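You operate a simulated robot arm through the tools that you are given. There is no shell and no other tool. Be economical: measure what you need, move in short steps, check, and stop when the job is done.

You are at the controls of a simulated two-armed robot. One attempt, no reset.

## Task
Swap the orange plate's 20 mm reel for the 40 mm reel.
Fine: old reel on the peg beside the orange plate, black arm back across.

It is judged by the outcome, as a careful person would: the job done as asked, and still so three seconds after it is handed in. It fails if anything else is knocked over, pushed out of place, dropped, spilled or broken.

## Robot
Two 6-joint arms with two-finger grippers on one trunk, on a base that drives. Base frame: it is fixed to the floor where the robot stands at the start and does not move with it; the origin is under the middle of the robot, x ahead of it, y to its left, z up; the surface under the hand at the start is at about z = 800. Units: mm, rad, N and s.
The left shoulder is at the start at [30, 178, 1263], the right one opposite. With the tool pointing down near the work surface each hand reaches from about 600 to 640 mm from the robot's upright axis, wherever it stands, measured 20 degrees to its own side. Places, roughly: black reel arm [600, 0, 1200]; peg beside the orange plate [700, 300, 1200]; peg on the orange plate [700, 0, 1200]. Payload 2.54 kg a hand.
The tool frame of a hand sits at the grasp point between the pads (the TCP): z along the fingers, y along the line on which they close. The tips reach 30 mm beyond it. Largest opening 116 mm; the body of the gripper starts 95 mm behind the TCP.
Orientation is told as [roll, pitch, yaw] about the base's x, y, z axes, in that order, counted from this pose: with the fingers straight down and closing along the base's y, the tool's x points along the base's -x, its y along +y and its z along -z.

## Interface
- The arms move only by the tool arm_command. It takes "left_steps", "right_steps" or both (then of equal length, played together; a hand with none holds still); each is a list of rows, each a list of 3 entries, a list of its own where there are three numbers: the shift along the tool's x, y, z in mm, then the turn, a rotation vector about the tool's x, y, z in rad, then the gripper command, from -1 (fully open) to 1 (shut), values between in proportion. In form: [[[dx, dy, dz], [wx, wy, wz], grip], ...]. A call has 1 to 10 rows; each row is the pose to reach, as a shift and turn from the pose commanded when the call began, along the tool's axes at that moment. Rows are played at 5 a second. More than 50 mm and 0.15 rad between two rows, or a gripper value outside its range, and nothing of the call is played. Where a pose cannot be reached the arm comes as near as it can. A force on the tool above 40 N (or 10 N above the force at the start of the call, whichever is more), or a blocked arm, ends the call early, and 0.2 s more pass. The fingers move at their own pace (about 153 mm/s each) and stop on an object; they squeeze with about 28 N. The grip force told is the motor's: it shows also when the fingers shut on nothing. Time passes only in rows, and 0.2 s behind the last, so rows that repeat a pose let the fingers close. It gives the time, the measured TCP pose, the force on the tool (base axes), the opening and the grip force at its end, in the units of the frame above (readings bear some noise), with the torque about the TCP (base axes, N m) and any sound that the robot's microphone picked up.
- Cameras (640 x 400 px; columns grow to the right, rows downward): "scene" is now at [41.4, 19.7, 1977.6]; the picture's right is [0.26, -0.97, 0.00], its down [-0.78, -0.21, -0.58] and it looks along [0.56, 0.15, -0.81] (base axes); focal length 286 px, centre (320, 200). "left" rides on the left gripper at [69, 15, -122] in its tool frame; the picture's right is [-0.21, 0.98, 0.00], its down [-0.83, -0.18, -0.53] and it looks along [-0.52, -0.11, 0.85] (tool axes); focal length 251 px, centre (320, 200). "right" rides on the right gripper at [69, -15, -122] in its tool frame; the picture's right is [0.21, 0.98, 0.00], its down [-0.83, 0.18, -0.53] and it looks along [-0.52, 0.11, 0.85] (tool axes); focal length 251 px, centre (320, 200). There is no depth. A picture from a camera that has moved, and an enlarged one, comes with that camera's place and axes in the base frame and with its lens.
- grab_frame(camera): a new picture of that camera. The clock stands still meanwhile.
- lift_body(by): slides the trunk up (or, below 0, down) by that many mm; the arms and the scene camera ride with it, the base frame stays. It gives what a move gives, with no picture.
- steer(legs): drives the robot by 1 to 6 legs, each [ahead, left, turn to the left] in mm, mm and rad, along the robot's own axes; the way and the turn of a leg run together, so that a leg with both is an arc; at most 1500 mm and 3.142 rad a leg. The arms and the cameras ride along, it lands a little off, and it stops where it bumps. It gives what a move gives.
- pan_tilt(pan, tilt): turns the head with the scene camera to pan (to the left, within 2.496 rad either way) and tilt (down, from -0.506 to 1.204), counted from straight ahead of the robot. It gives what a move gives.
- inspect(camera, box): a new picture of the part [left, top, right, bottom] of that camera's present view, enlarged. The clock stands still meanwhile.
- close_job(): hands the job in; it is judged then, once.

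Go step by step. Nothing tells you exact positions but the pictures and the camera data: compare them with the known pose of the tool, close in by small moves and look again before you grip or let go. The budget is 120 turns and 100 pictures, counting those below and the enlarged ones. Unless the task says otherwise, let go and move clear before handing in, and close with one line.

The tools are called after ">>>" by a JSON object that holds its "op" and its "data". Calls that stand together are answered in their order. arm_command: Moves the arms, as the interface text tells. Its arguments: {"type":"object","properties":{"left_steps":{"type":"array"},"right_steps":{"type":"array"}},"required":[]} The other tools are called the same way: lift_body (by) slides the trunk up or down; steer (legs) drives the base; pan_tilt (pan, tilt) turns the head that bears the scene camera; grab_frame (camera) takes a picture; inspect (camera, box) takes an enlarged picture of a part of a camera's view; close_job () hands the job in.

At the start:

```text
time_s: 0.0
left_tcp_pos: [478.8, 366.7, 1409.0]
left_tcp_rot: [-0.002, -0.001, -0.001]
left_force: [0.3, 0.4, -0.4]
left_moment: [-0.04, 0.04, -0.04]
left_opening: 115.9
left_grasp_force: 0.1
right_tcp_pos: [500.8, 11.4, 1417.3]
right_tcp_rot: [0.0, -0.001, 0.0]
right_force: [0.5, 0.8, 0.4]
right_moment: [0.0, 0.0, -0.01]
right_opening: 116.2
right_grasp_force: 0.1
trunk travel left (down, up): [-475.0, 65.0]
robot x, y, heading: [2.0, -0.9, -0.001]
head pan, tilt: [0.262, 0.948]
```

scene: 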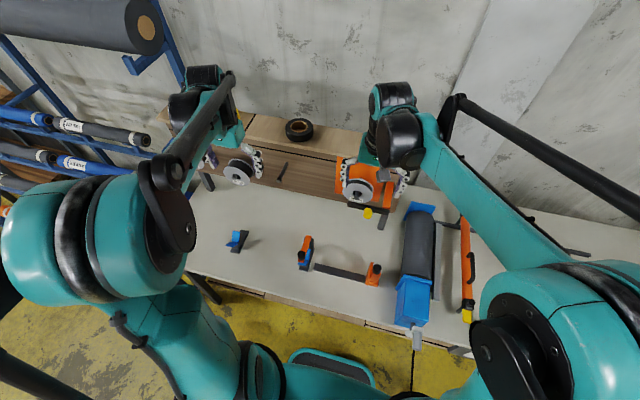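
right: 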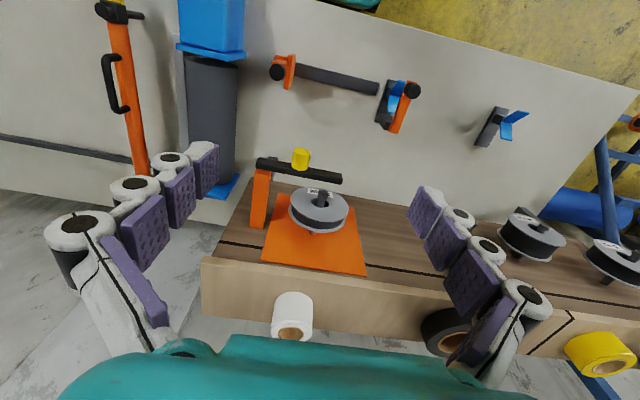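
left: 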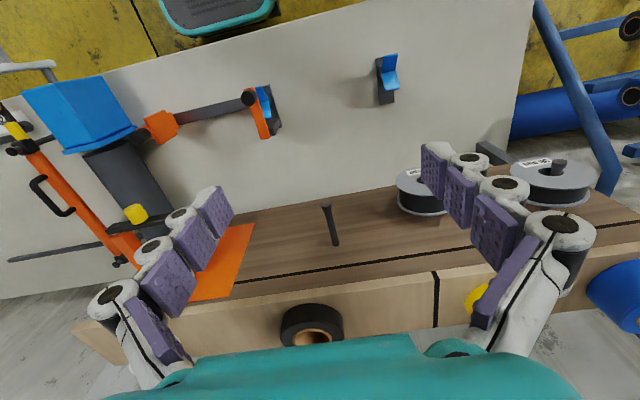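

I see the orange plate with a reel and a black arm with a yellow knob in front of it, an empty peg to its left, and two more reels further left. I'll look closer at the labels and the arm.

>>> {"op": "inspect", "data": {"camera": "right", "box": [200, 130, 420, 290]}}

>>> {"op": "inspect", "data": {"camera": "left", "box": [380, 130, 620, 280]}}

>>> {"op": "inspect", "data": {"camera": "scene", "box": [190, 100, 430, 250]}}

```text
2.50 times, centred on (310, 210) of right
camera zoom: at [432.6, -4.9, 1538.8], right [-0.21, 0.98, 0.0], down [0.83, 0.18, 0.53], along [0.52, 0.11, -0.85], focal length 629 px, centre (345, 175)
```

zoom: 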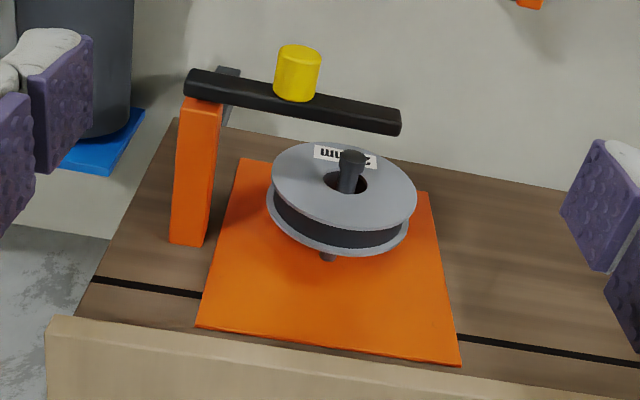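

```text
2.67 times, centred on (500, 205) of left
camera zoom: at [409.5, 382.8, 1529.8], right [0.21, 0.98, 0.0], down [0.83, -0.18, 0.53], along [0.52, -0.11, -0.85], focal length 670 px, centre (-160, 187)
```

zoom: 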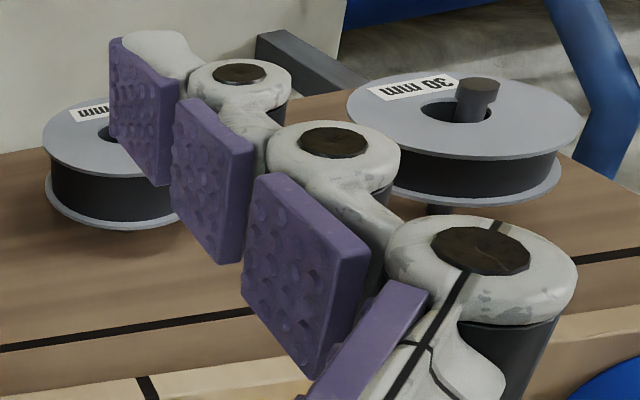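

```text
2.67 times, centred on (310, 175) of scene
camera zoom: at [41.4, 19.7, 1977.6], right [0.26, -0.97, 0.0], down [-0.78, -0.21, -0.58], along [0.56, 0.15, -0.81], focal length 764 px, centre (347, 267)
```

zoom: 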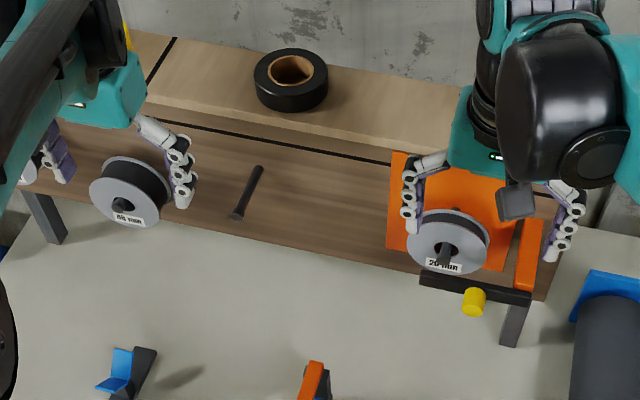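

The board looks vertical, with its pegs pointing at me along -x at about z 1200. The fitted reel is near y≈40, the empty peg near y≈330 and the 40 mm reel near y≈475. I'll back both hands off and turn them to point forward, which also clears the view.

>>> {"op": "arm_command", "data": {"left_steps": [[[0, 0, 0], [0, -0.15, 0], -1], [[0, 0, 0], [0, -0.3, 0], -1], [[0, 0, 0], [0, -0.45, 0], -1], [[0, 0, 0], [0, -0.6, 0], -1], [[0, 0, 0], [0, -0.75, 0], -1], [[0, 0, 0], [0, -0.9, 0], -1], [[0, 0, 0], [0, -1.05, 0], -1], [[0, 0, 0], [0, -1.2, 0], -1], [[0, 0, 0], [0, -1.35, 0], -1], [[0, 0, 0], [0, -1.5, 0], -1]], "right_steps": [[[0, 0, 0], [0, -0.15, 0], -1], [[0, 0, 0], [0, -0.3, 0], -1], [[0, 0, 0], [0, -0.45, 0], -1], [[0, 0, 0], [0, -0.6, 0], -1], [[0, 0, 0], [0, -0.75, 0], -1], [[0, 0, 0], [0, -0.9, 0], -1], [[0, 0, 0], [0, -1.05, 0], -1], [[0, 0, 0], [0, -1.2, 0], -1], [[0, 0, 0], [0, -1.35, 0], -1], [[0, 0, 0], [0, -1.5, 0], -1]]}}

>>> {"op": "grab_frame", "data": {"camera": "scene"}}

>>> {"op": "grab_frame", "data": {"camera": "left"}}

```text
time_s: 2.2
left_tcp_pos: [485.2, 373.3, 1427.1]
left_tcp_rot: [-0.008, -1.499, 0.01]
left_force: [0.1, -0.3, 0.8]
left_moment: [-0.03, 0.01, -0.03]
left_opening: 115.8
left_grasp_force: 0.1
left hand out of reach, approached as far as the arm can: row 10
right_tcp_pos: [503.4, 13.2, 1422.6]
right_tcp_rot: [0.002, -1.5, 0.001]
right_force: [0.5, -0.4, 0.6]
right_moment: [-0.06, -0.02, -0.01]
right_opening: 115.8
right_grasp_force: 0.1
right hand out of reach, approached as far as the arm can: row 10
trunk travel left (down, up): [-475.0, 65.0]
robot x, y, heading: [-4.0, -0.2, 0.008]
head pan, tilt: [0.262, 0.948]
```

```text
93 pictures are left
camera scene: at [43.8, 22.1, 1977.5], right [0.26, -0.97, 0.0], down [-0.79, -0.21, -0.58], along [0.56, 0.15, -0.81], focal length 286 px, centre (320, 200)
```

scene: 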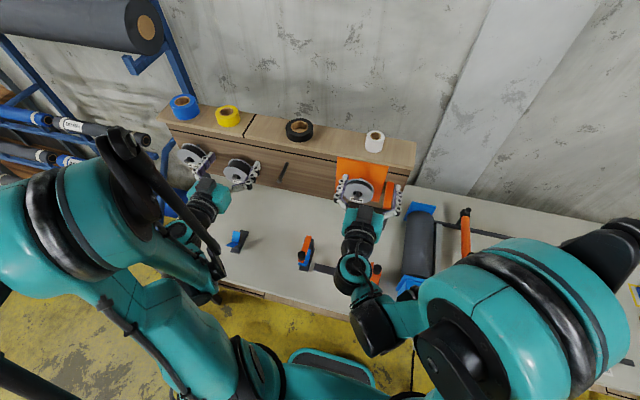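

```text
92 pictures are left
camera left: at [357.8, 388.8, 1365.0], right [0.01, 0.98, 0.21], down [-0.47, -0.18, 0.86], along [0.88, -0.11, 0.46], focal length 251 px, centre (320, 200)
```

left: 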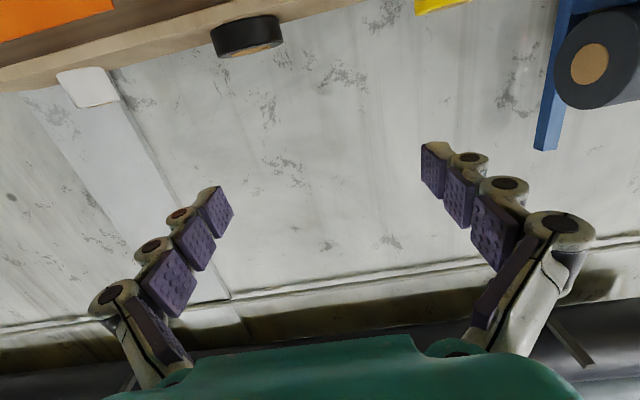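

The forward-pointing pose works. I'll back the base away, lower the trunk so the hands are near peg height, and look level at the board.

>>> {"op": "steer", "data": {"legs": [[-150, 0, 0]]}}

>>> {"op": "lift_body", "data": {"by": -230}}

>>> {"op": "grab_frame", "data": {"camera": "right"}}

>>> {"op": "grab_frame", "data": {"camera": "left"}}

>>> {"op": "grab_frame", "data": {"camera": "scene"}}

```text
time_s: 3.6
left_tcp_pos: [335.2, 370.1, 1427.1]
left_tcp_rot: [0.005, -1.495, -0.003]
left_force: [1.0, 0.6, 0.3]
left_moment: [0.0, 0.02, 0.01]
left_opening: 115.9
left_grasp_force: 0.0
right_tcp_pos: [353.6, 12.6, 1422.8]
right_tcp_rot: [-0.001, -1.498, -0.003]
right_force: [0.6, 0.8, 0.0]
right_moment: [0.02, 0.0, 0.0]
right_opening: 115.8
right_grasp_force: 0.0
trunk travel left (down, up): [-475.0, 65.0]
robot x, y, heading: [-149.7, -2.1, -0.001]
head pan, tilt: [0.262, 0.948]
```

```text
time_s: 6.0
left_tcp_pos: [332.7, 369.7, 1198.0]
left_tcp_rot: [0.002, -1.497, -0.003]
left_force: [0.7, -0.3, -1.0]
left_moment: [-0.01, 0.01, 0.02]
left_opening: 116.1
left_grasp_force: 0.2
right_tcp_pos: [352.2, 10.7, 1193.4]
right_tcp_rot: [-0.001, -1.499, -0.002]
right_force: [0.4, 0.5, 0.5]
right_moment: [0.0, 0.0, 0.01]
right_opening: 116.2
right_grasp_force: 0.0
trunk travel left (down, up): [-245.0, 295.0]
robot x, y, heading: [-150.7, -1.7, -0.001]
head pan, tilt: [0.262, 0.948]
```

```text
91 pictures are left
camera right: at [226.1, -3.9, 1132.5], right [-0.01, 0.98, -0.21], down [-0.47, 0.18, 0.86], along [0.88, 0.11, 0.46], focal length 251 px, centre (320, 200)
```

right: 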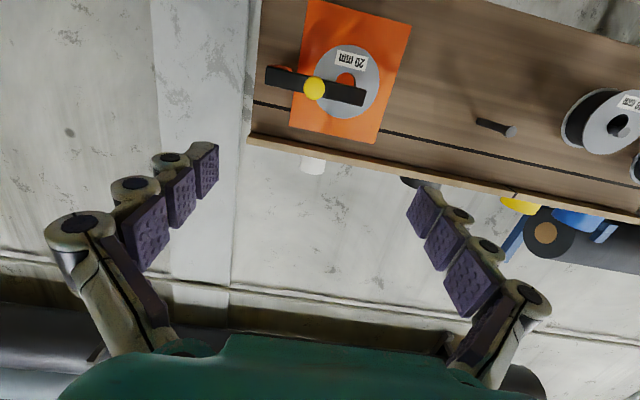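

```text
90 pictures are left
camera left: at [206.1, 386.7, 1136.2], right [0.02, 0.98, 0.21], down [-0.47, -0.18, 0.86], along [0.88, -0.12, 0.46], focal length 251 px, centre (320, 200)
```

left: 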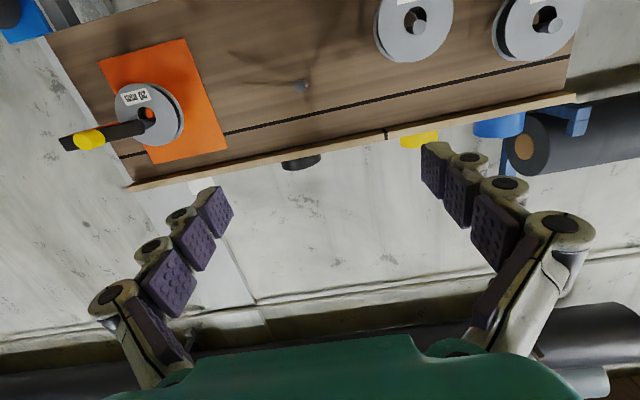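

```text
89 pictures are left
camera scene: at [-109.2, 19.6, 1747.7], right [0.26, -0.97, 0.0], down [-0.78, -0.21, -0.58], along [0.56, 0.15, -0.81], focal length 286 px, centre (320, 200)
```

scene: 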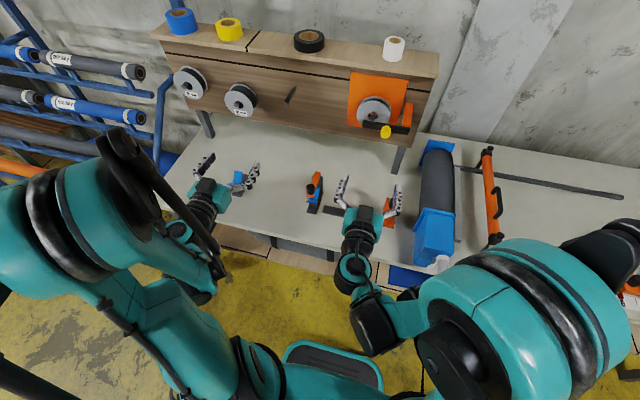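

Now the layout is clear: the arm crosses in front of the reel and is held by an orange post on the right. I'll point the head at the board and zoom in.

>>> {"op": "pan_tilt", "data": {"pan": 0.15, "tilt": 0.6}}

>>> {"op": "inspect", "data": {"camera": "scene", "box": [300, 150, 460, 250]}}

>>> {"op": "inspect", "data": {"camera": "scene", "box": [140, 120, 340, 245]}}

>>> {"op": "inspect", "data": {"camera": "right", "box": [250, 0, 430, 150]}}

```text
time_s: 6.8
left_tcp_pos: [333.2, 369.9, 1197.4]
left_tcp_rot: [0.001, -1.498, -0.003]
left_force: [-0.2, 0.0, 0.7]
left_moment: [0.05, 0.0, 0.0]
left_opening: 115.9
left_grasp_force: 0.1
right_tcp_pos: [352.3, 11.2, 1193.1]
right_tcp_rot: [0.0, -1.497, -0.002]
right_force: [0.3, -0.3, -0.3]
right_moment: [-0.01, -0.03, -0.02]
right_opening: 116.1
right_grasp_force: 0.2
trunk travel left (down, up): [-245.0, 295.0]
robot x, y, heading: [-152.1, 2.9, 0.003]
head pan, tilt: [0.15, 0.6]
```

```text
4.00 times, centred on (380, 200) of scene
camera zoom: at [-92.2, 14.1, 1775.8], right [0.15, -0.99, 0.0], down [-0.56, -0.08, -0.82], along [0.82, 0.12, -0.57], focal length 1146 px, centre (80, 200)
```

zoom: 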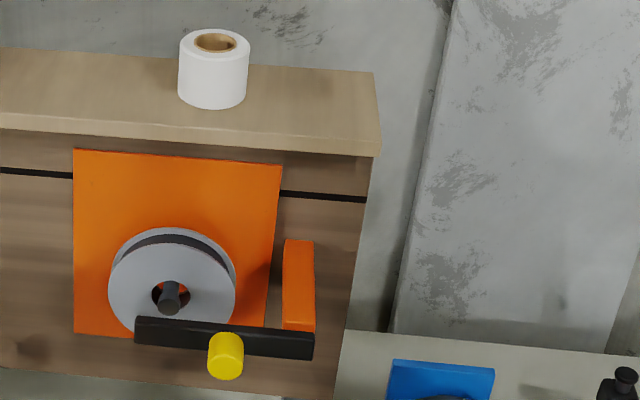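

```text
3.20 times, centred on (240, 182) of scene
camera zoom: at [-92.2, 14.1, 1775.8], right [0.15, -0.99, 0.0], down [-0.56, -0.08, -0.82], along [0.82, 0.12, -0.57], focal length 917 px, centre (576, 256)
```

zoom: 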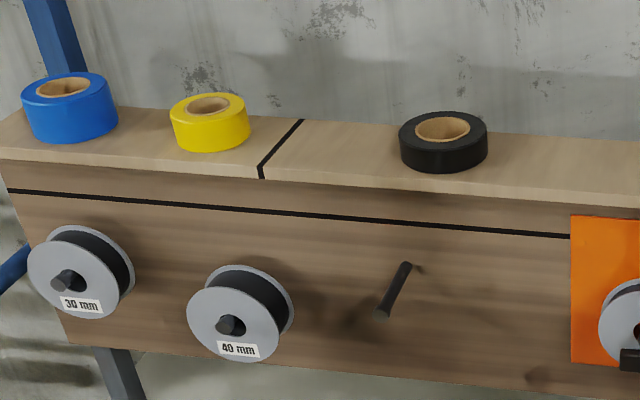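

```text
2.67 times, centred on (340, 75) of right
camera zoom: at [226.2, -3.9, 1132.3], right [-0.01, 0.98, -0.21], down [-0.47, 0.18, 0.86], along [0.88, 0.11, 0.46], focal length 670 px, centre (267, 533)
```

zoom: 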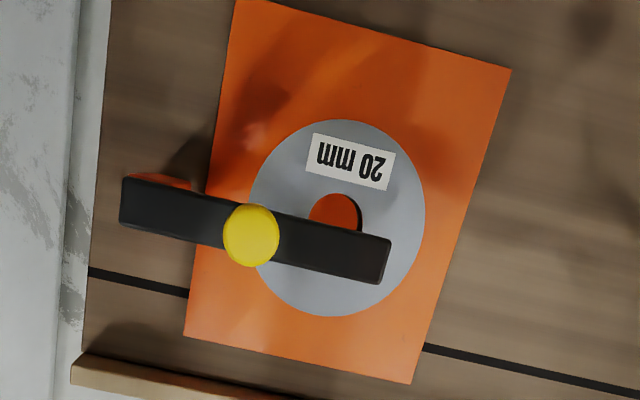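

Estimated positions are: knob front (590, 0, 1160), orange peg y≈49 z≈1150, empty peg tip (658, 340, 1155) and 40 mm reel y≈525. I'll bring the right hand level in front of the yellow knob and look.

>>> {"op": "arm_command", "data": {"right_steps": [[[5, -3, 30], [0, -0.072, 0], -1], [[11, -6, 70], [0, -0.072, 0], -1], [[17, -9, 110], [0, -0.072, 0], -1], [[22, -12, 140], [0, -0.072, 0], -1], [[22, -12, 140], [0, -0.072, 0], -1]]}}

>>> {"op": "grab_frame", "data": {"camera": "right"}}

>>> {"op": "inspect", "data": {"camera": "scene", "box": [300, 150, 460, 250]}}

```text
time_s: 8.0
left_tcp_pos: [332.1, 370.7, 1198.0]
left_tcp_rot: [0.001, -1.499, -0.003]
left_force: [-0.4, -0.9, 0.1]
left_moment: [0.0, -0.04, 0.01]
left_opening: 115.7
left_grasp_force: 0.1
right_tcp_pos: [490.2, 0.0, 1161.7]
right_tcp_rot: [-1.657, -1.569, 1.654]
right_force: [0.4, -0.6, -0.2]
right_moment: [-0.04, 0.04, 0.0]
right_opening: 115.6
right_grasp_force: 0.1
right hand out of reach, approached as far as the arm can: row 1, 2
trunk travel left (down, up): [-245.0, 295.0]
robot x, y, heading: [-147.5, -4.3, -0.002]
head pan, tilt: [0.15, 0.6]
```

```text
85 pictures are left
camera right: at [368.4, -15.8, 1091.7], right [0.0, 0.98, -0.21], down [-0.53, 0.18, 0.83], along [0.85, 0.11, 0.52], focal length 251 px, centre (320, 200)
```

right: 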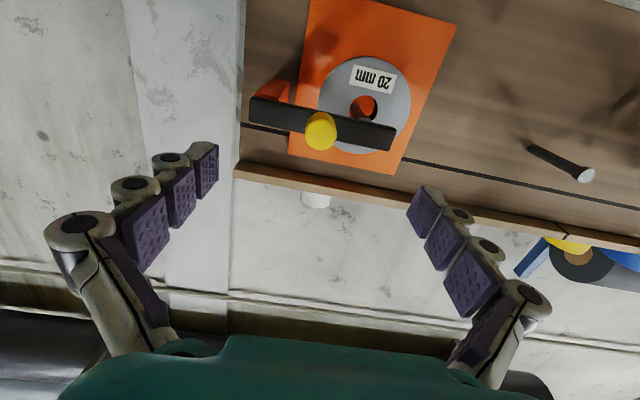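

```text
4.00 times, centred on (380, 200) of scene
camera zoom: at [-92.9, 14.1, 1775.9], right [0.15, -0.99, 0.0], down [-0.56, -0.08, -0.83], along [0.82, 0.12, -0.56], focal length 1146 px, centre (80, 200)
```

zoom: 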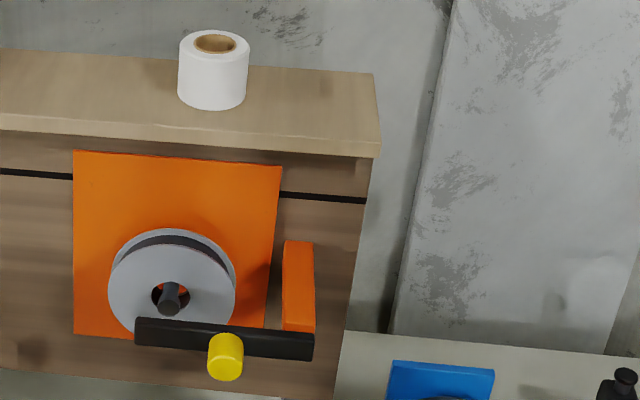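

The knob estimate holds at (590, -2, 1157). I'm moving in around it with fingers open.

>>> {"op": "arm_command", "data": {"right_steps": [[[4, -2, 25], [0, 0, 0], -1], [[4, -2, 50], [0, 0, 0], -1], [[4, -2, 68], [0, 0, 0], -1], [[4, -2, 80], [0, 0, 0], -1], [[4, -2, 80], [0, 0, 0], -1]]}}

>>> {"op": "grab_frame", "data": {"camera": "right"}}

>>> {"op": "inspect", "data": {"camera": "scene", "box": [300, 170, 428, 250]}}

```text
time_s: 9.2
left_tcp_pos: [332.6, 370.0, 1199.2]
left_tcp_rot: [0.001, -1.499, -0.005]
left_force: [0.2, 0.0, 0.3]
left_moment: [0.01, -0.03, 0.03]
left_opening: 115.7
left_grasp_force: 0.1
right_tcp_pos: [570.5, -2.9, 1156.0]
right_tcp_rot: [-0.097, -1.569, 0.095]
right_force: [1.0, -0.5, 0.3]
right_moment: [-0.03, -0.01, -0.02]
right_opening: 116.0
right_grasp_force: 0.0
trunk travel left (down, up): [-245.0, 295.0]
robot x, y, heading: [-150.3, -0.7, 0.002]
head pan, tilt: [0.15, 0.6]
```

```text
83 pictures are left
camera right: at [449.2, -17.8, 1087.1], right [0.0, 0.98, -0.21], down [-0.53, 0.18, 0.83], along [0.85, 0.11, 0.52], focal length 251 px, centre (320, 200)
```

right: 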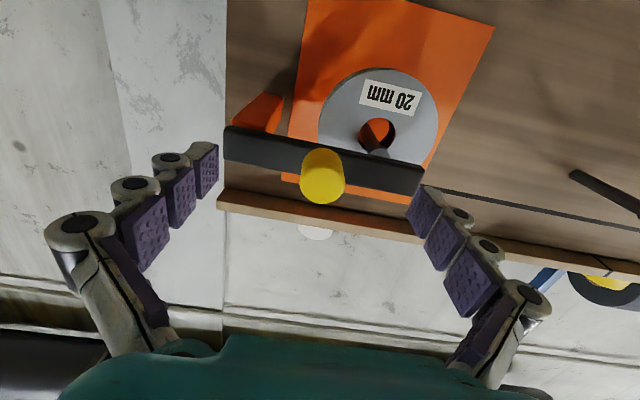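

```text
5.00 times, centred on (364, 210) of scene
camera zoom: at [-92.3, 14.0, 1775.8], right [0.15, -0.99, 0.0], down [-0.56, -0.08, -0.83], along [0.82, 0.12, -0.56], focal length 1432 px, centre (100, 150)
```

zoom: 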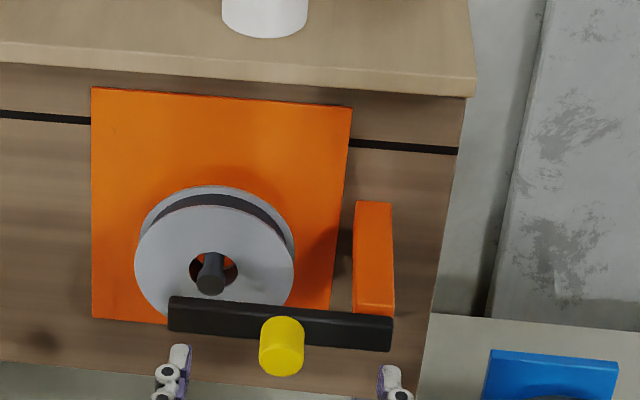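

The fingers straddle the knob; I'll close on it.

>>> {"op": "arm_command", "data": {"right_steps": [[[0, 1, 3], [0, 0, 0], 0.3], [[0, 1, 3], [0, 0, 0], 1], [[0, 1, 3], [0, 0, 0], 1], [[0, 1, 3], [0, 0, 0], 1]]}}

>>> {"op": "grab_frame", "data": {"camera": "right"}}

```text
time_s: 10.2
left_tcp_pos: [333.2, 370.8, 1196.7]
left_tcp_rot: [-0.008, -1.497, 0.005]
left_force: [-0.1, -0.2, 0.3]
left_moment: [0.03, -0.01, 0.0]
left_opening: 116.0
left_grasp_force: 0.0
right_tcp_pos: [573.8, 0.5, 1157.4]
right_tcp_rot: [-0.884, -1.572, 0.884]
right_force: [-2.4, 4.0, -2.0]
right_moment: [-0.02, 0.05, 0.18]
right_opening: 26.8
right_grasp_force: 45.0
trunk travel left (down, up): [-245.0, 295.0]
robot x, y, heading: [-148.9, -2.9, 0.003]
head pan, tilt: [0.15, 0.6]
```

```text
81 pictures are left
camera right: at [451.8, -15.8, 1087.2], right [0.0, 0.98, -0.22], down [-0.53, 0.18, 0.83], along [0.85, 0.11, 0.52], focal length 251 px, centre (320, 200)
```

right: 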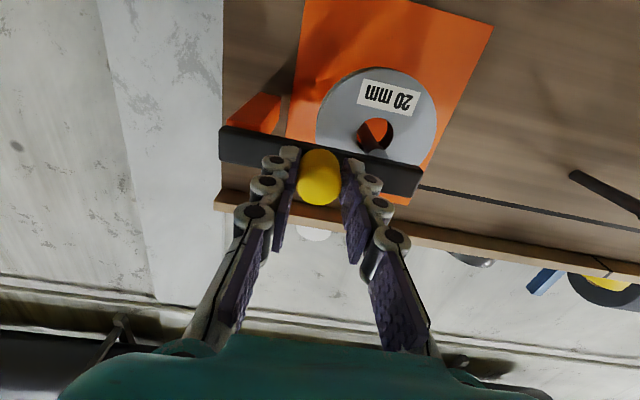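

I have the knob. I'll test which way the arm swings, starting with a small lift.

>>> {"op": "arm_command", "data": {"right_steps": [[[-4, 1, 3], [0, 0, 0], 1], [[-8, 1, 3], [0, 0, 0], 1]]}}

>>> {"op": "inspect", "data": {"camera": "scene", "box": [300, 170, 428, 250]}}

```text
time_s: 10.8
left_tcp_pos: [330.2, 370.8, 1198.4]
left_tcp_rot: [0.0, -1.499, -0.003]
left_force: [0.5, -1.2, 0.0]
left_moment: [-0.01, -0.01, 0.0]
left_opening: 116.1
left_grasp_force: 0.1
right_tcp_pos: [573.8, -1.1, 1166.4]
right_tcp_rot: [-2.769, -1.569, 2.765]
right_force: [-18.9, 1.2, -4.2]
right_moment: [0.11, 0.26, 0.1]
right_opening: 26.9
right_grasp_force: 45.0
trunk travel left (down, up): [-245.0, 295.0]
robot x, y, heading: [-150.2, -1.5, 0.002]
head pan, tilt: [0.15, 0.6]
```

```text
5.00 times, centred on (364, 210) of scene
camera zoom: at [-95.4, 14.2, 1775.9], right [0.15, -0.99, 0.0], down [-0.56, -0.08, -0.83], along [0.82, 0.12, -0.56], focal length 1432 px, centre (100, 150)
```

zoom: 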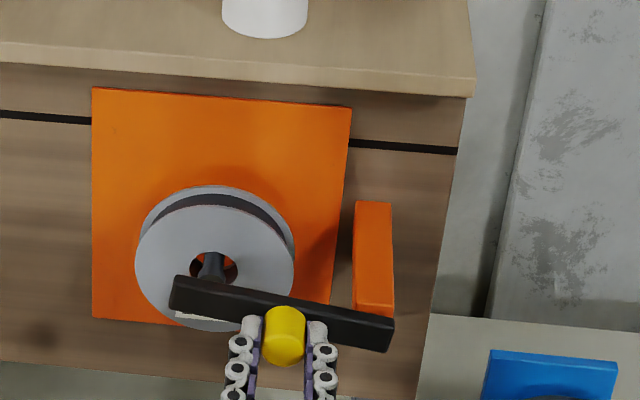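

The arm swings up about the orange post, pivoting near y≈-58. I'll follow that arc and roll the hand with it.

>>> {"op": "arm_command", "data": {"right_steps": [[[-6.9, -1.4, -2], [0, 0, 0.12], 1], [[-13.5, -3.6, -2], [0, 0, 0.24], 1], [[-19.8, -6.5, -2], [0, 0, 0.36], 1], [[-25.7, -10.2, -2], [0, 0, 0.48], 1], [[-31.1, -14.6, -2], [0, 0, 0.6], 1]]}}

>>> {"op": "inspect", "data": {"camera": "scene", "box": [300, 170, 428, 250]}}

```text
time_s: 12.0
left_tcp_pos: [331.0, 370.6, 1199.1]
left_tcp_rot: [-0.01, -1.498, 0.008]
left_force: [-1.0, 0.4, 0.5]
left_moment: [-0.01, 0.02, 0.0]
left_opening: 116.1
left_grasp_force: 0.0
right_tcp_pos: [574.2, -13.9, 1197.4]
right_tcp_rot: [1.571, -0.968, -1.57]
right_force: [-0.5, 5.4, 7.4]
right_moment: [-0.17, -0.26, 0.08]
right_opening: 26.6
right_grasp_force: 45.4
trunk travel left (down, up): [-245.0, 295.0]
robot x, y, heading: [-151.8, -1.7, -0.002]
head pan, tilt: [0.15, 0.6]
```

```text
5.00 times, centred on (364, 210) of scene
camera zoom: at [-93.1, 15.4, 1775.9], right [0.15, -0.99, 0.0], down [-0.56, -0.08, -0.83], along [0.82, 0.12, -0.56], focal length 1432 px, centre (100, 150)
```

zoom: 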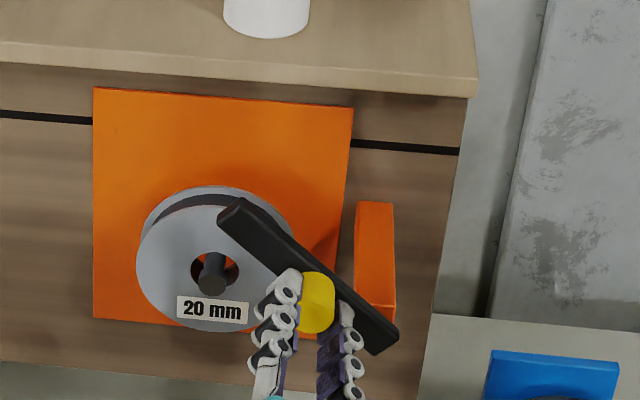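

It is following smoothly. I'm continuing the arc to just past vertical.

>>> {"op": "arm_command", "data": {"right_steps": [[[-8.9, -1, 0], [0, 0, 0.145], 1], [[-17.5, -4.2, 0], [0, 0, 0.29], 1], [[-25.4, -8.7, 0], [0, 0, 0.435], 1], [[-32.6, -14.4, 0], [0, 0, 0.58], 1], [[-38.9, -21, 0], [0, 0, 0.725], 1], [[-44.1, -28.6, 0], [0, 0, 0.87], 1], [[-47.4, -35, 0], [0, 0, 1.0], 1]]}}

>>> {"op": "inspect", "data": {"camera": "scene", "box": [300, 170, 428, 250]}}

```text
time_s: 13.7
left_tcp_pos: [329.6, 371.7, 1199.6]
left_tcp_rot: [-0.004, -1.499, 0.006]
left_force: [0.4, -0.5, -0.2]
left_moment: [0.03, 0.03, 0.06]
left_opening: 116.0
left_grasp_force: 0.0
right_tcp_pos: [574.0, -64.7, 1218.0]
right_tcp_rot: [1.543, 0.002, -1.546]
right_force: [0.6, 14.3, 18.3]
right_moment: [-0.21, -0.72, 0.37]
right_opening: 27.0
right_grasp_force: 44.6
right hand out of reach, approached as far as the arm can: row 7
trunk travel left (down, up): [-245.0, 295.0]
robot x, y, heading: [-150.1, -1.2, 0.007]
head pan, tilt: [0.15, 0.6]
stopped in row 7 (right hand): the force on the tool passed its limit at 41 N (the readings are from after the stop); the commanded pose is now the measured one
```

```text
5.00 times, centred on (364, 210) of scene
camera zoom: at [-94.7, 14.8, 1775.9], right [0.15, -0.99, 0.0], down [-0.56, -0.09, -0.83], along [0.82, 0.12, -0.56], focal length 1432 px, centre (100, 150)
```

zoom: 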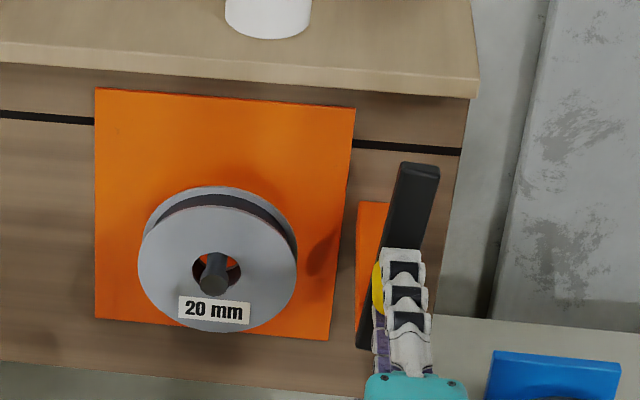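

The arm stands just past vertical, clear of the reel. I'll release and withdraw the right hand straight back.

>>> {"op": "arm_command", "data": {"right_steps": [[[0, 0, 0], [0, 0, 0], 0.3], [[0, 0, -3], [0, 0, 0], 0.0], [[0, 0, -30], [0, 0, 0], 0.0], [[0, 0, -70], [0, 0, 0], 0], [[0, 0, -110], [0, 0, 0], 0], [[0, 0, -110], [0, 0, 0], 0]]}}

>>> {"op": "grab_frame", "data": {"camera": "scene"}}

```text
time_s: 15.1
left_tcp_pos: [333.3, 371.6, 1196.8]
left_tcp_rot: [0.0, -1.497, 0.0]
left_force: [1.0, -0.6, -0.4]
left_moment: [-0.01, -0.01, 0.02]
left_opening: 116.2
left_grasp_force: 0.1
right_tcp_pos: [465.2, -69.8, 1218.9]
right_tcp_rot: [1.533, 0.001, -1.553]
right_force: [0.3, 0.2, 0.3]
right_moment: [-0.02, -0.01, 0.0]
right_opening: 58.1
right_grasp_force: 0.1
trunk travel left (down, up): [-245.0, 295.0]
robot x, y, heading: [-152.6, 0.5, 0.001]
head pan, tilt: [0.15, 0.6]
```

```text
77 pictures are left
camera scene: at [-90.8, 14.5, 1775.8], right [0.15, -0.99, 0.0], down [-0.56, -0.08, -0.82], along [0.82, 0.12, -0.57], focal length 286 px, centre (320, 200)
```

scene: 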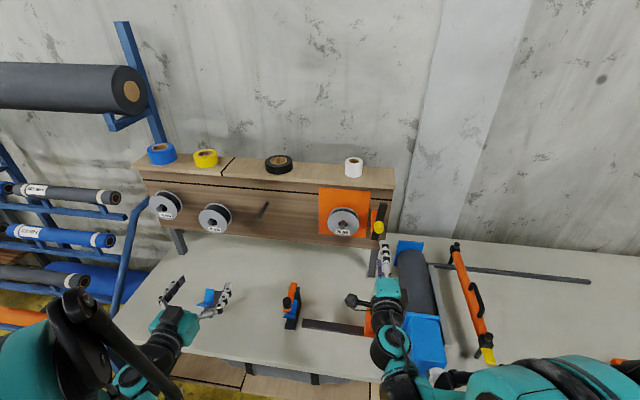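

The black arm stays up. I'll use the right hand for the reels and roll it back level in front of the 20 mm reel.

>>> {"op": "arm_command", "data": {"right_steps": [[[12, -7, 0], [0, 0, -0.149], -0.5], [[24, -14, 0], [0, 0, -0.298], -1], [[36, -21, 0], [0, 0, -0.447], -1], [[48, -28, 0], [0, 0, -0.596], -1], [[60, -35, 0], [0, 0, -0.745], -1], [[72, -42, 0], [0, 0, -0.894], -1], [[84, -49, 0], [0, 0, -1.043], -1], [[96, -56, 0], [0, 0, -1.192], -1], [[108, -63, 0], [0, 0, -1.341], -1], [[119, -69, 0], [0, 0, -1.49], -1]]}}

```text
time_s: 17.2
left_tcp_pos: [332.9, 372.3, 1196.9]
left_tcp_rot: [-0.003, -1.497, 0.004]
left_force: [0.0, 0.1, 0.2]
left_moment: [-0.01, -0.01, -0.02]
left_opening: 116.3
left_grasp_force: 0.0
right_tcp_pos: [460.7, 49.6, 1150.4]
right_tcp_rot: [1.226, -1.485, -1.213]
right_force: [0.3, 0.3, 0.2]
right_moment: [-0.02, 0.0, -0.01]
right_opening: 116.2
right_grasp_force: 0.1
trunk travel left (down, up): [-245.0, 295.0]
robot x, y, heading: [-148.3, 0.5, -0.005]
head pan, tilt: [0.15, 0.6]
```

>>> {"op": "arm_command", "data": {"right_steps": [[[0, 0, 0], [0.014, -0.029, -0.08], -1], [[0, 0, 0], [0.014, -0.029, -0.08], -1]]}}

>>> {"op": "grab_frame", "data": {"camera": "right"}}

>>> {"op": "inspect", "data": {"camera": "scene", "box": [290, 150, 418, 230]}}

```text
time_s: 17.9
left_tcp_pos: [332.5, 370.4, 1197.5]
left_tcp_rot: [0.005, -1.498, -0.007]
left_force: [0.3, 0.0, 0.5]
left_moment: [-0.03, 0.02, 0.01]
left_opening: 115.7
left_grasp_force: 0.1
right_tcp_pos: [461.3, 49.6, 1150.3]
right_tcp_rot: [1.526, -1.569, -1.521]
right_force: [0.1, -0.2, 1.4]
right_moment: [-0.01, -0.02, 0.02]
right_opening: 115.9
right_grasp_force: 0.0
trunk travel left (down, up): [-245.0, 295.0]
robot x, y, heading: [-154.5, 4.3, -0.002]
head pan, tilt: [0.15, 0.6]
```

```text
76 pictures are left
camera right: at [339.8, 32.9, 1080.9], right [0.0, 0.98, -0.21], down [-0.53, 0.18, 0.83], along [0.85, 0.11, 0.52], focal length 251 px, centre (320, 200)
```

right: 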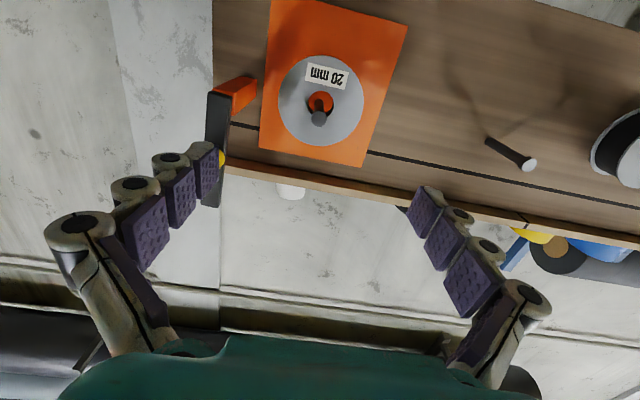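

```text
5.00 times, centred on (354, 190) of scene
camera zoom: at [-92.3, 13.9, 1775.8], right [0.15, -0.99, 0.0], down [-0.56, -0.08, -0.83], along [0.82, 0.12, -0.56], focal length 1432 px, centre (150, 250)
```

zoom: 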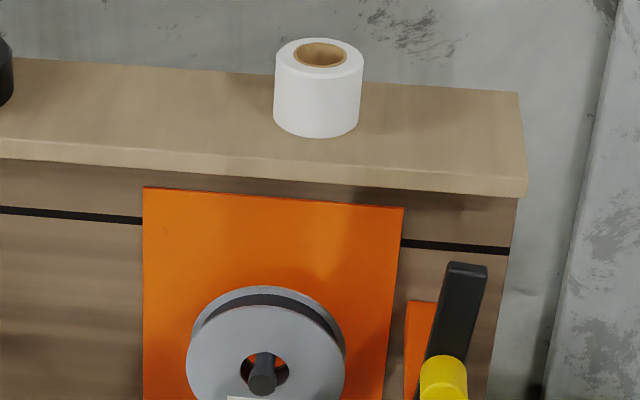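

The peg tip is near (663, 48, 1160), and the reel hangs with its face at x≈697, centred near (47, 1145), with a diameter of about 110 mm. The open gripper is 116 mm, so alignment matters. I'll approach partway and measure again.

>>> {"op": "arm_command", "data": {"right_steps": [[[1, -0.6, 45], [0, 0, 0], -1], [[2, -1.3, 90], [0, 0, 0], -1], [[3, -2, 135], [0, 0, 0], -1], [[4, -2.6, 172], [0, 0, 0], -1], [[4, -2.6, 172], [0, 0, 0], -1]]}}

>>> {"op": "inspect", "data": {"camera": "right", "box": [190, 0, 450, 170]}}

>>> {"op": "inspect", "data": {"camera": "scene", "box": [290, 180, 410, 255]}}

```text
time_s: 19.1
left_tcp_pos: [332.6, 372.0, 1198.9]
left_tcp_rot: [-0.001, -1.499, -0.001]
left_force: [-0.4, 0.4, 0.1]
left_moment: [0.01, 0.0, -0.01]
left_opening: 115.9
left_grasp_force: 0.0
right_tcp_pos: [631.3, 46.3, 1147.0]
right_tcp_rot: [1.516, -1.566, -1.513]
right_force: [0.2, 0.2, 0.8]
right_moment: [-0.05, 0.04, -0.01]
right_opening: 115.9
right_grasp_force: 0.1
trunk travel left (down, up): [-245.0, 295.0]
robot x, y, heading: [-150.6, -0.4, 0.002]
head pan, tilt: [0.15, 0.6]
```

```text
2.35 times, centred on (320, 85) of right
camera zoom: at [511.3, 31.0, 1076.9], right [0.0, 0.98, -0.21], down [-0.53, 0.18, 0.83], along [0.85, 0.11, 0.52], focal length 592 px, centre (320, 471)
```

zoom: 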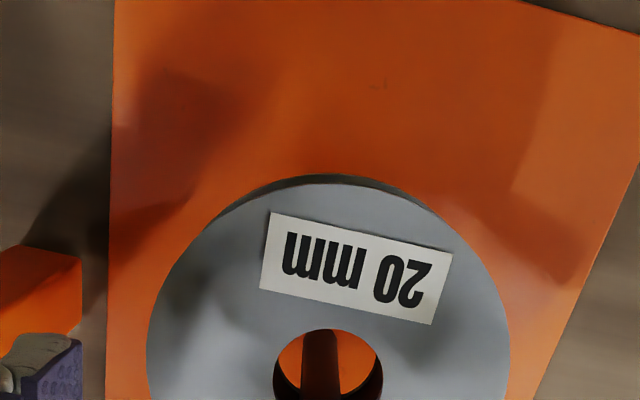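

```text
5.33 times, centred on (350, 218) of scene
camera zoom: at [-92.8, 14.4, 1775.9], right [0.15, -0.99, 0.0], down [-0.56, -0.08, -0.83], along [0.82, 0.12, -0.56], focal length 1528 px, centre (160, 107)
```

zoom: 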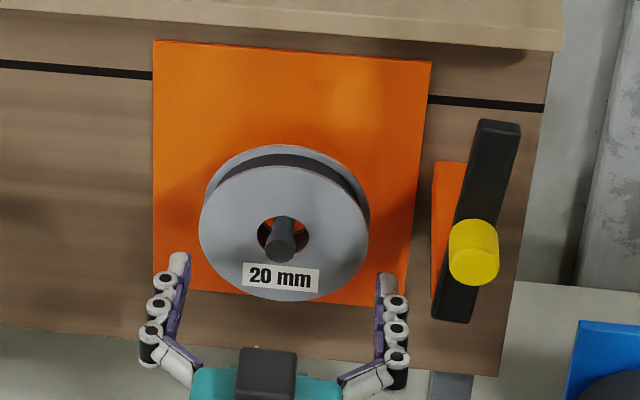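

Refined estimate: reel centre y≈48.3, z≈1148, front face x≈683, radius≈55.5. I'll shift 2 mm left and creep over the rim.

>>> {"op": "arm_command", "data": {"right_steps": [[[-1, 2, 10], [0, 0, 0], -1], [[-1, 2, 18], [0, 0, 0], -1], [[-1, 2, 23], [0, 0, 0], -1], [[-1, 2, 28], [0, 0, 0], -1], [[-1, 2, 32], [0, 0, 0], -1]]}}

>>> {"op": "inspect", "data": {"camera": "scene", "box": [306, 190, 386, 240]}}

>>> {"op": "grab_frame", "data": {"camera": "right"}}

```text
time_s: 20.2
left_tcp_pos: [334.3, 371.2, 1198.4]
left_tcp_rot: [0.001, -1.498, -0.003]
left_force: [0.2, 0.5, -0.7]
left_moment: [0.02, -0.02, 0.0]
left_opening: 115.9
left_grasp_force: 0.1
right_tcp_pos: [665.8, 49.0, 1147.3]
right_tcp_rot: [1.361, -1.569, -1.359]
right_force: [-0.1, 1.1, -0.1]
right_moment: [0.03, -0.02, 0.02]
right_opening: 115.8
right_grasp_force: 0.1
trunk travel left (down, up): [-245.0, 295.0]
robot x, y, heading: [-146.4, 0.7, -0.002]
head pan, tilt: [0.15, 0.6]
```

```text
8.00 times, centred on (346, 215) of scene
camera zoom: at [-91.8, 14.3, 1775.8], right [0.15, -0.99, 0.0], down [-0.56, -0.08, -0.82], along [0.82, 0.12, -0.57], focal length 2292 px, centre (112, 80)
```

zoom: 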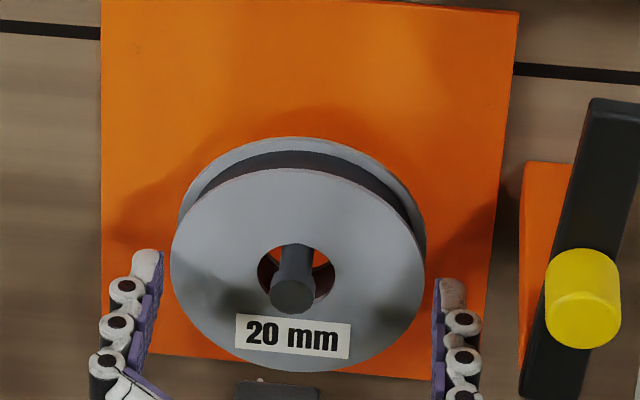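

```text
71 pictures are left
camera right: at [543.8, 33.0, 1077.2], right [0.0, 0.98, -0.21], down [-0.53, 0.18, 0.83], along [0.85, 0.11, 0.52], focal length 251 px, centre (320, 200)
```

right: 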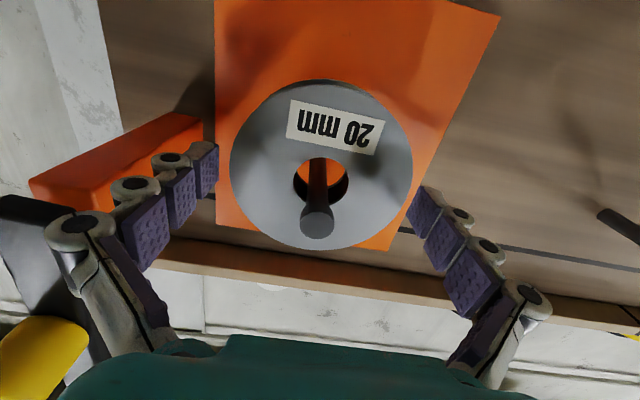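

The pads' ends sit only about 12 mm ahead of the TCP, and the hand is centred with about 4 mm of gap each side. I'm creeping on over both flanges.

>>> {"op": "arm_command", "data": {"right_steps": [[[0, -0.3, 8], [0, 0, 0], -1], [[0, -0.3, 14], [0, 0, 0], -1], [[0, -0.3, 20], [0, 0, 0], -1], [[0, -0.3, 26], [0, 0, 0], -1]]}}

>>> {"op": "inspect", "data": {"camera": "scene", "box": [306, 190, 386, 240]}}

>>> {"op": "grab_frame", "data": {"camera": "right"}}

```text
time_s: 21.2
left_tcp_pos: [333.9, 370.5, 1196.4]
left_tcp_rot: [0.001, -1.498, 0.0]
left_force: [-0.5, 0.1, -0.5]
left_moment: [0.0, 0.02, 0.02]
left_opening: 116.0
left_grasp_force: 0.1
right_tcp_pos: [690.8, 49.5, 1146.7]
right_tcp_rot: [1.348, -1.567, -1.345]
right_force: [0.0, -0.9, 0.6]
right_moment: [-0.01, -0.02, 0.0]
right_opening: 116.1
right_grasp_force: 0.1
trunk travel left (down, up): [-245.0, 295.0]
robot x, y, heading: [-150.6, -2.0, -0.003]
head pan, tilt: [0.15, 0.6]
```

```text
8.00 times, centred on (346, 215) of scene
camera zoom: at [-91.7, 14.4, 1775.8], right [0.15, -0.99, 0.0], down [-0.56, -0.08, -0.82], along [0.82, 0.12, -0.57], focal length 2292 px, centre (112, 80)
```

zoom: 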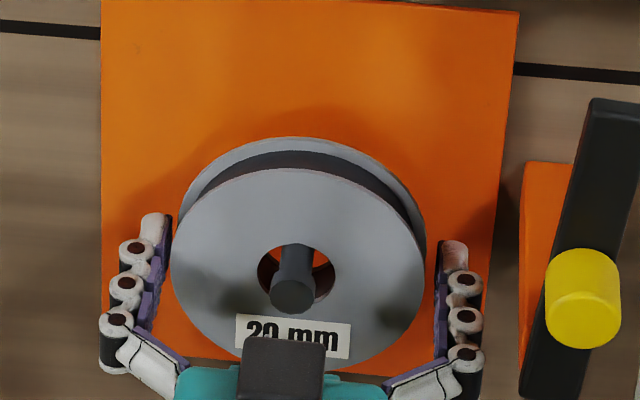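

```text
69 pictures are left
camera right: at [569.7, 32.8, 1077.1], right [0.0, 0.98, -0.21], down [-0.53, 0.18, 0.83], along [0.85, 0.11, 0.52], focal length 251 px, centre (320, 200)
```

right: 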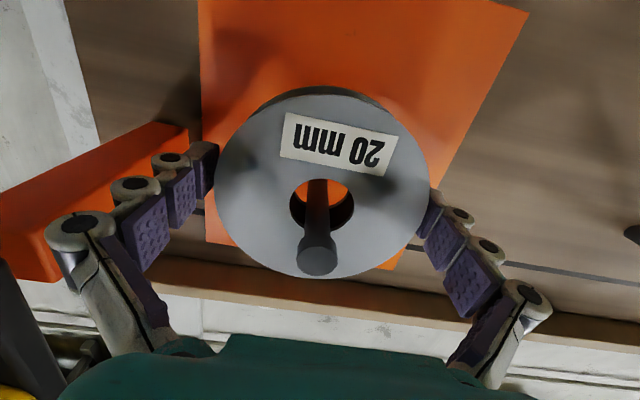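

The fingers flank the reel cleanly. I'll go 12 mm further to cover both flanges, then close.

>>> {"op": "arm_command", "data": {"right_steps": [[[0, -0.5, 6], [0, 0, 0], -1], [[0, -0.5, 12], [0, 0, 0], -1], [[0, -0.5, 12], [0, 0, 0], 0], [[0, -0.5, 12], [0, 0, 0], 1], [[0, -0.5, 12], [0, 0, 0], 1], [[0, -0.5, 12], [0, 0, 0], 1]]}}

>>> {"op": "inspect", "data": {"camera": "scene", "box": [306, 190, 386, 240]}}

```text
time_s: 22.6
left_tcp_pos: [333.3, 372.3, 1197.8]
left_tcp_rot: [0.0, -1.498, -0.001]
left_force: [-1.0, 0.8, -0.3]
left_moment: [-0.02, -0.01, -0.02]
left_opening: 116.1
left_grasp_force: 0.1
right_tcp_pos: [704.0, 47.9, 1147.0]
right_tcp_rot: [1.331, -1.567, -1.331]
right_force: [1.4, 0.2, -0.2]
right_moment: [0.0, -0.02, 0.01]
right_opening: 100.4
right_grasp_force: 28.4
trunk travel left (down, up): [-245.0, 295.0]
robot x, y, heading: [-153.4, -0.6, 0.0]
head pan, tilt: [0.15, 0.6]
```

```text
8.00 times, centred on (346, 215) of scene
camera zoom: at [-91.7, 14.6, 1775.8], right [0.15, -0.99, 0.0], down [-0.56, -0.08, -0.82], along [0.82, 0.12, -0.57], focal length 2292 px, centre (112, 80)
```

zoom: 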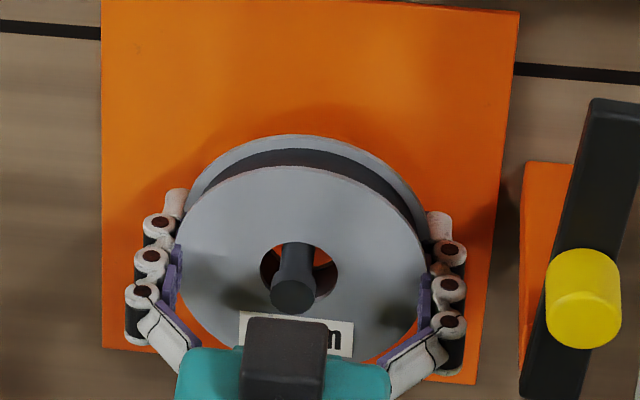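

Gripped: the reel is about 100 mm across. I'll lift about 5 mm to free the hole from the peg and draw it straight out.

>>> {"op": "arm_command", "data": {"right_steps": [[[-3, 0, 0], [0, 0, 0], 1], [[-5.5, 0, 0], [0, 0, 0], 1], [[-5.5, 0, -8], [0, 0, 0], 1], [[-5.5, 0, -16], [0, 0, 0], 1]]}}

>>> {"op": "inspect", "data": {"camera": "scene", "box": [306, 190, 386, 240]}}

>>> {"op": "grab_frame", "data": {"camera": "right"}}

```text
time_s: 23.6
left_tcp_pos: [332.7, 371.2, 1197.8]
left_tcp_rot: [0.0, -1.498, -0.002]
left_force: [-0.5, 0.5, -0.6]
left_moment: [0.0, -0.01, -0.01]
left_opening: 116.2
left_grasp_force: 0.0
right_tcp_pos: [687.3, 48.2, 1152.7]
right_tcp_rot: [1.343, -1.567, -1.342]
right_force: [0.6, 0.7, -2.4]
right_moment: [-0.01, 0.0, -0.03]
right_opening: 100.6
right_grasp_force: 27.8
trunk travel left (down, up): [-245.0, 295.0]
robot x, y, heading: [-150.5, 0.2, 0.003]
head pan, tilt: [0.15, 0.6]
```

```text
8.00 times, centred on (346, 215) of scene
camera zoom: at [-91.8, 14.4, 1775.8], right [0.15, -0.99, 0.0], down [-0.56, -0.08, -0.82], along [0.82, 0.12, -0.57], focal length 2292 px, centre (112, 80)
```

zoom: 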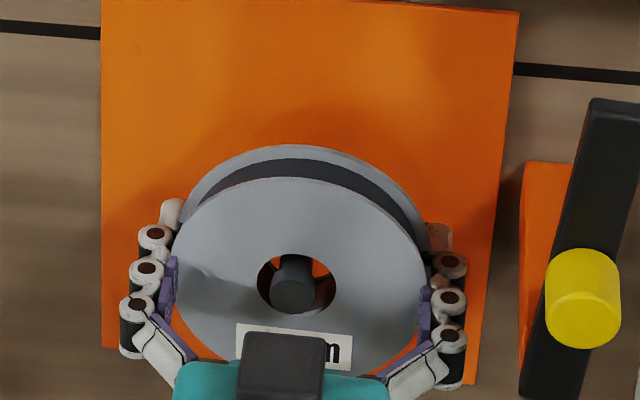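

```text
66 pictures are left
camera right: at [565.6, 32.5, 1083.4], right [0.0, 0.98, -0.21], down [-0.53, 0.18, 0.83], along [0.85, 0.11, 0.52], focal length 251 px, centre (320, 200)
```

right: 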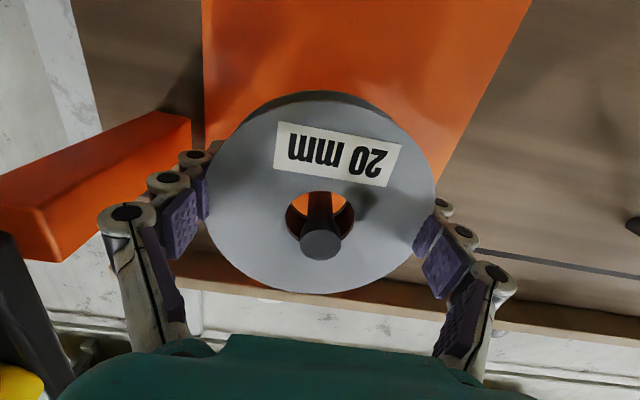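

The reel is free and its weight is on the hand. I'm drawing it fully off the peg.

>>> {"op": "arm_command", "data": {"right_steps": [[[0, 0, -20], [0, 0, 0], 1], [[0, 0, -45], [0, 0, 0], 1], [[0, 0, -80], [0, 0, 0], 1], [[0, 0, -120], [0, 0, 0], 1], [[0, 0, -160], [0, 0, 0], 1], [[0, 0, -200], [0, 0, 0], 1]]}}

>>> {"op": "grab_frame", "data": {"camera": "scene"}}

>>> {"op": "grab_frame", "data": {"camera": "right"}}

```text
time_s: 25.1
left_tcp_pos: [331.3, 370.2, 1197.6]
left_tcp_rot: [0.0, -1.5, 0.0]
left_force: [-0.7, -0.1, -0.1]
left_moment: [0.0, -0.01, -0.02]
left_opening: 116.2
left_grasp_force: 0.0
right_tcp_pos: [487.4, 45.8, 1153.8]
right_tcp_rot: [1.594, -1.568, -1.593]
right_force: [-0.1, 0.0, -1.6]
right_moment: [0.02, -0.01, 0.0]
right_opening: 100.3
right_grasp_force: 28.3
trunk travel left (down, up): [-245.0, 295.0]
robot x, y, heading: [-149.9, -1.8, 0.0]
head pan, tilt: [0.15, 0.6]
```

```text
65 pictures are left
camera scene: at [-93.2, 14.5, 1775.9], right [0.15, -0.99, 0.0], down [-0.56, -0.08, -0.83], along [0.82, 0.12, -0.56], focal length 286 px, centre (320, 200)
```

scene: 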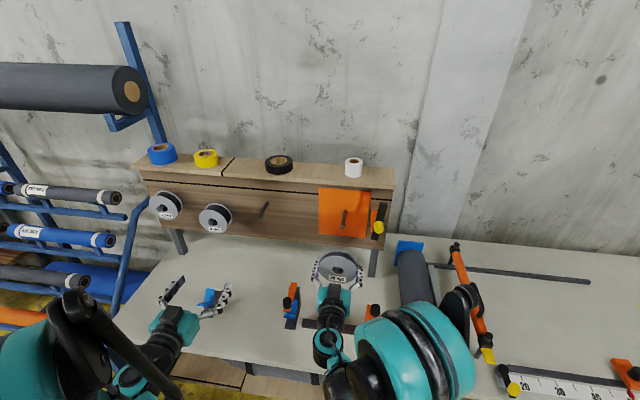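

```text
64 pictures are left
camera right: at [365.2, 31.4, 1083.7], right [0.0, 0.98, -0.21], down [-0.53, 0.18, 0.83], along [0.85, 0.11, 0.52], focal length 251 px, centre (320, 200)
```

right: 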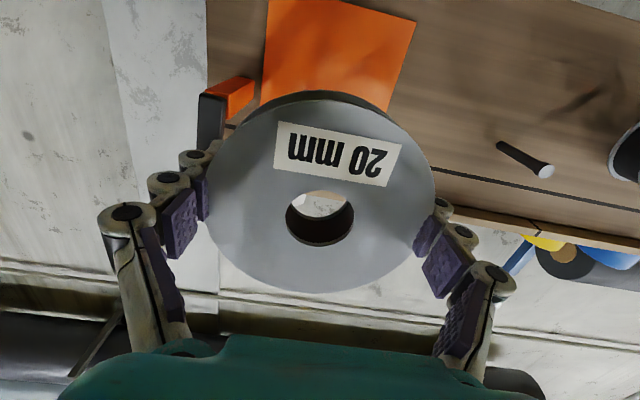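

The reel is off. With both pegs bare, I'll measure the two pegs relative to each other.

>>> {"op": "inspect", "data": {"camera": "scene", "box": [230, 175, 390, 275]}}

>>> {"op": "inspect", "data": {"camera": "left", "box": [60, 0, 460, 250]}}

```text
4.00 times, centred on (310, 225) of scene
camera zoom: at [-93.2, 14.5, 1775.9], right [0.15, -0.99, 0.0], down [-0.56, -0.08, -0.83], along [0.82, 0.12, -0.56], focal length 1146 px, centre (360, 100)
```

zoom: 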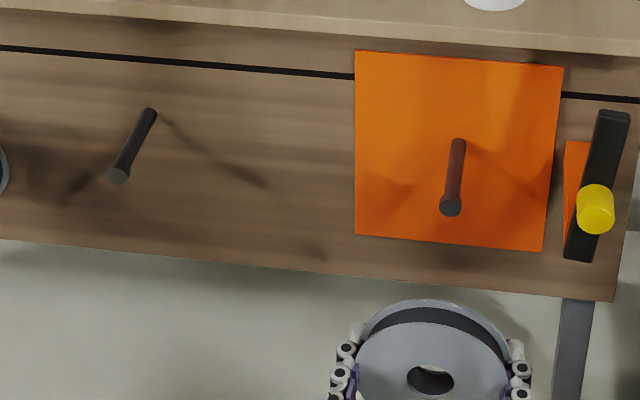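

```text
1.60 times, centred on (260, 125) of left
camera zoom: at [205.1, 387.4, 1136.3], right [0.02, 0.98, 0.21], down [-0.47, -0.18, 0.86], along [0.88, -0.11, 0.46], focal length 402 px, centre (416, 320)
```

zoom: 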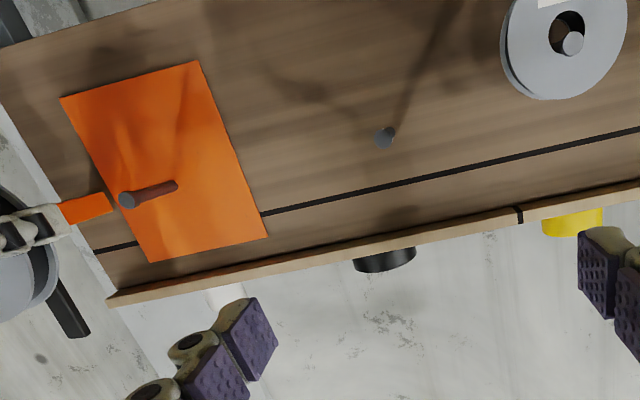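

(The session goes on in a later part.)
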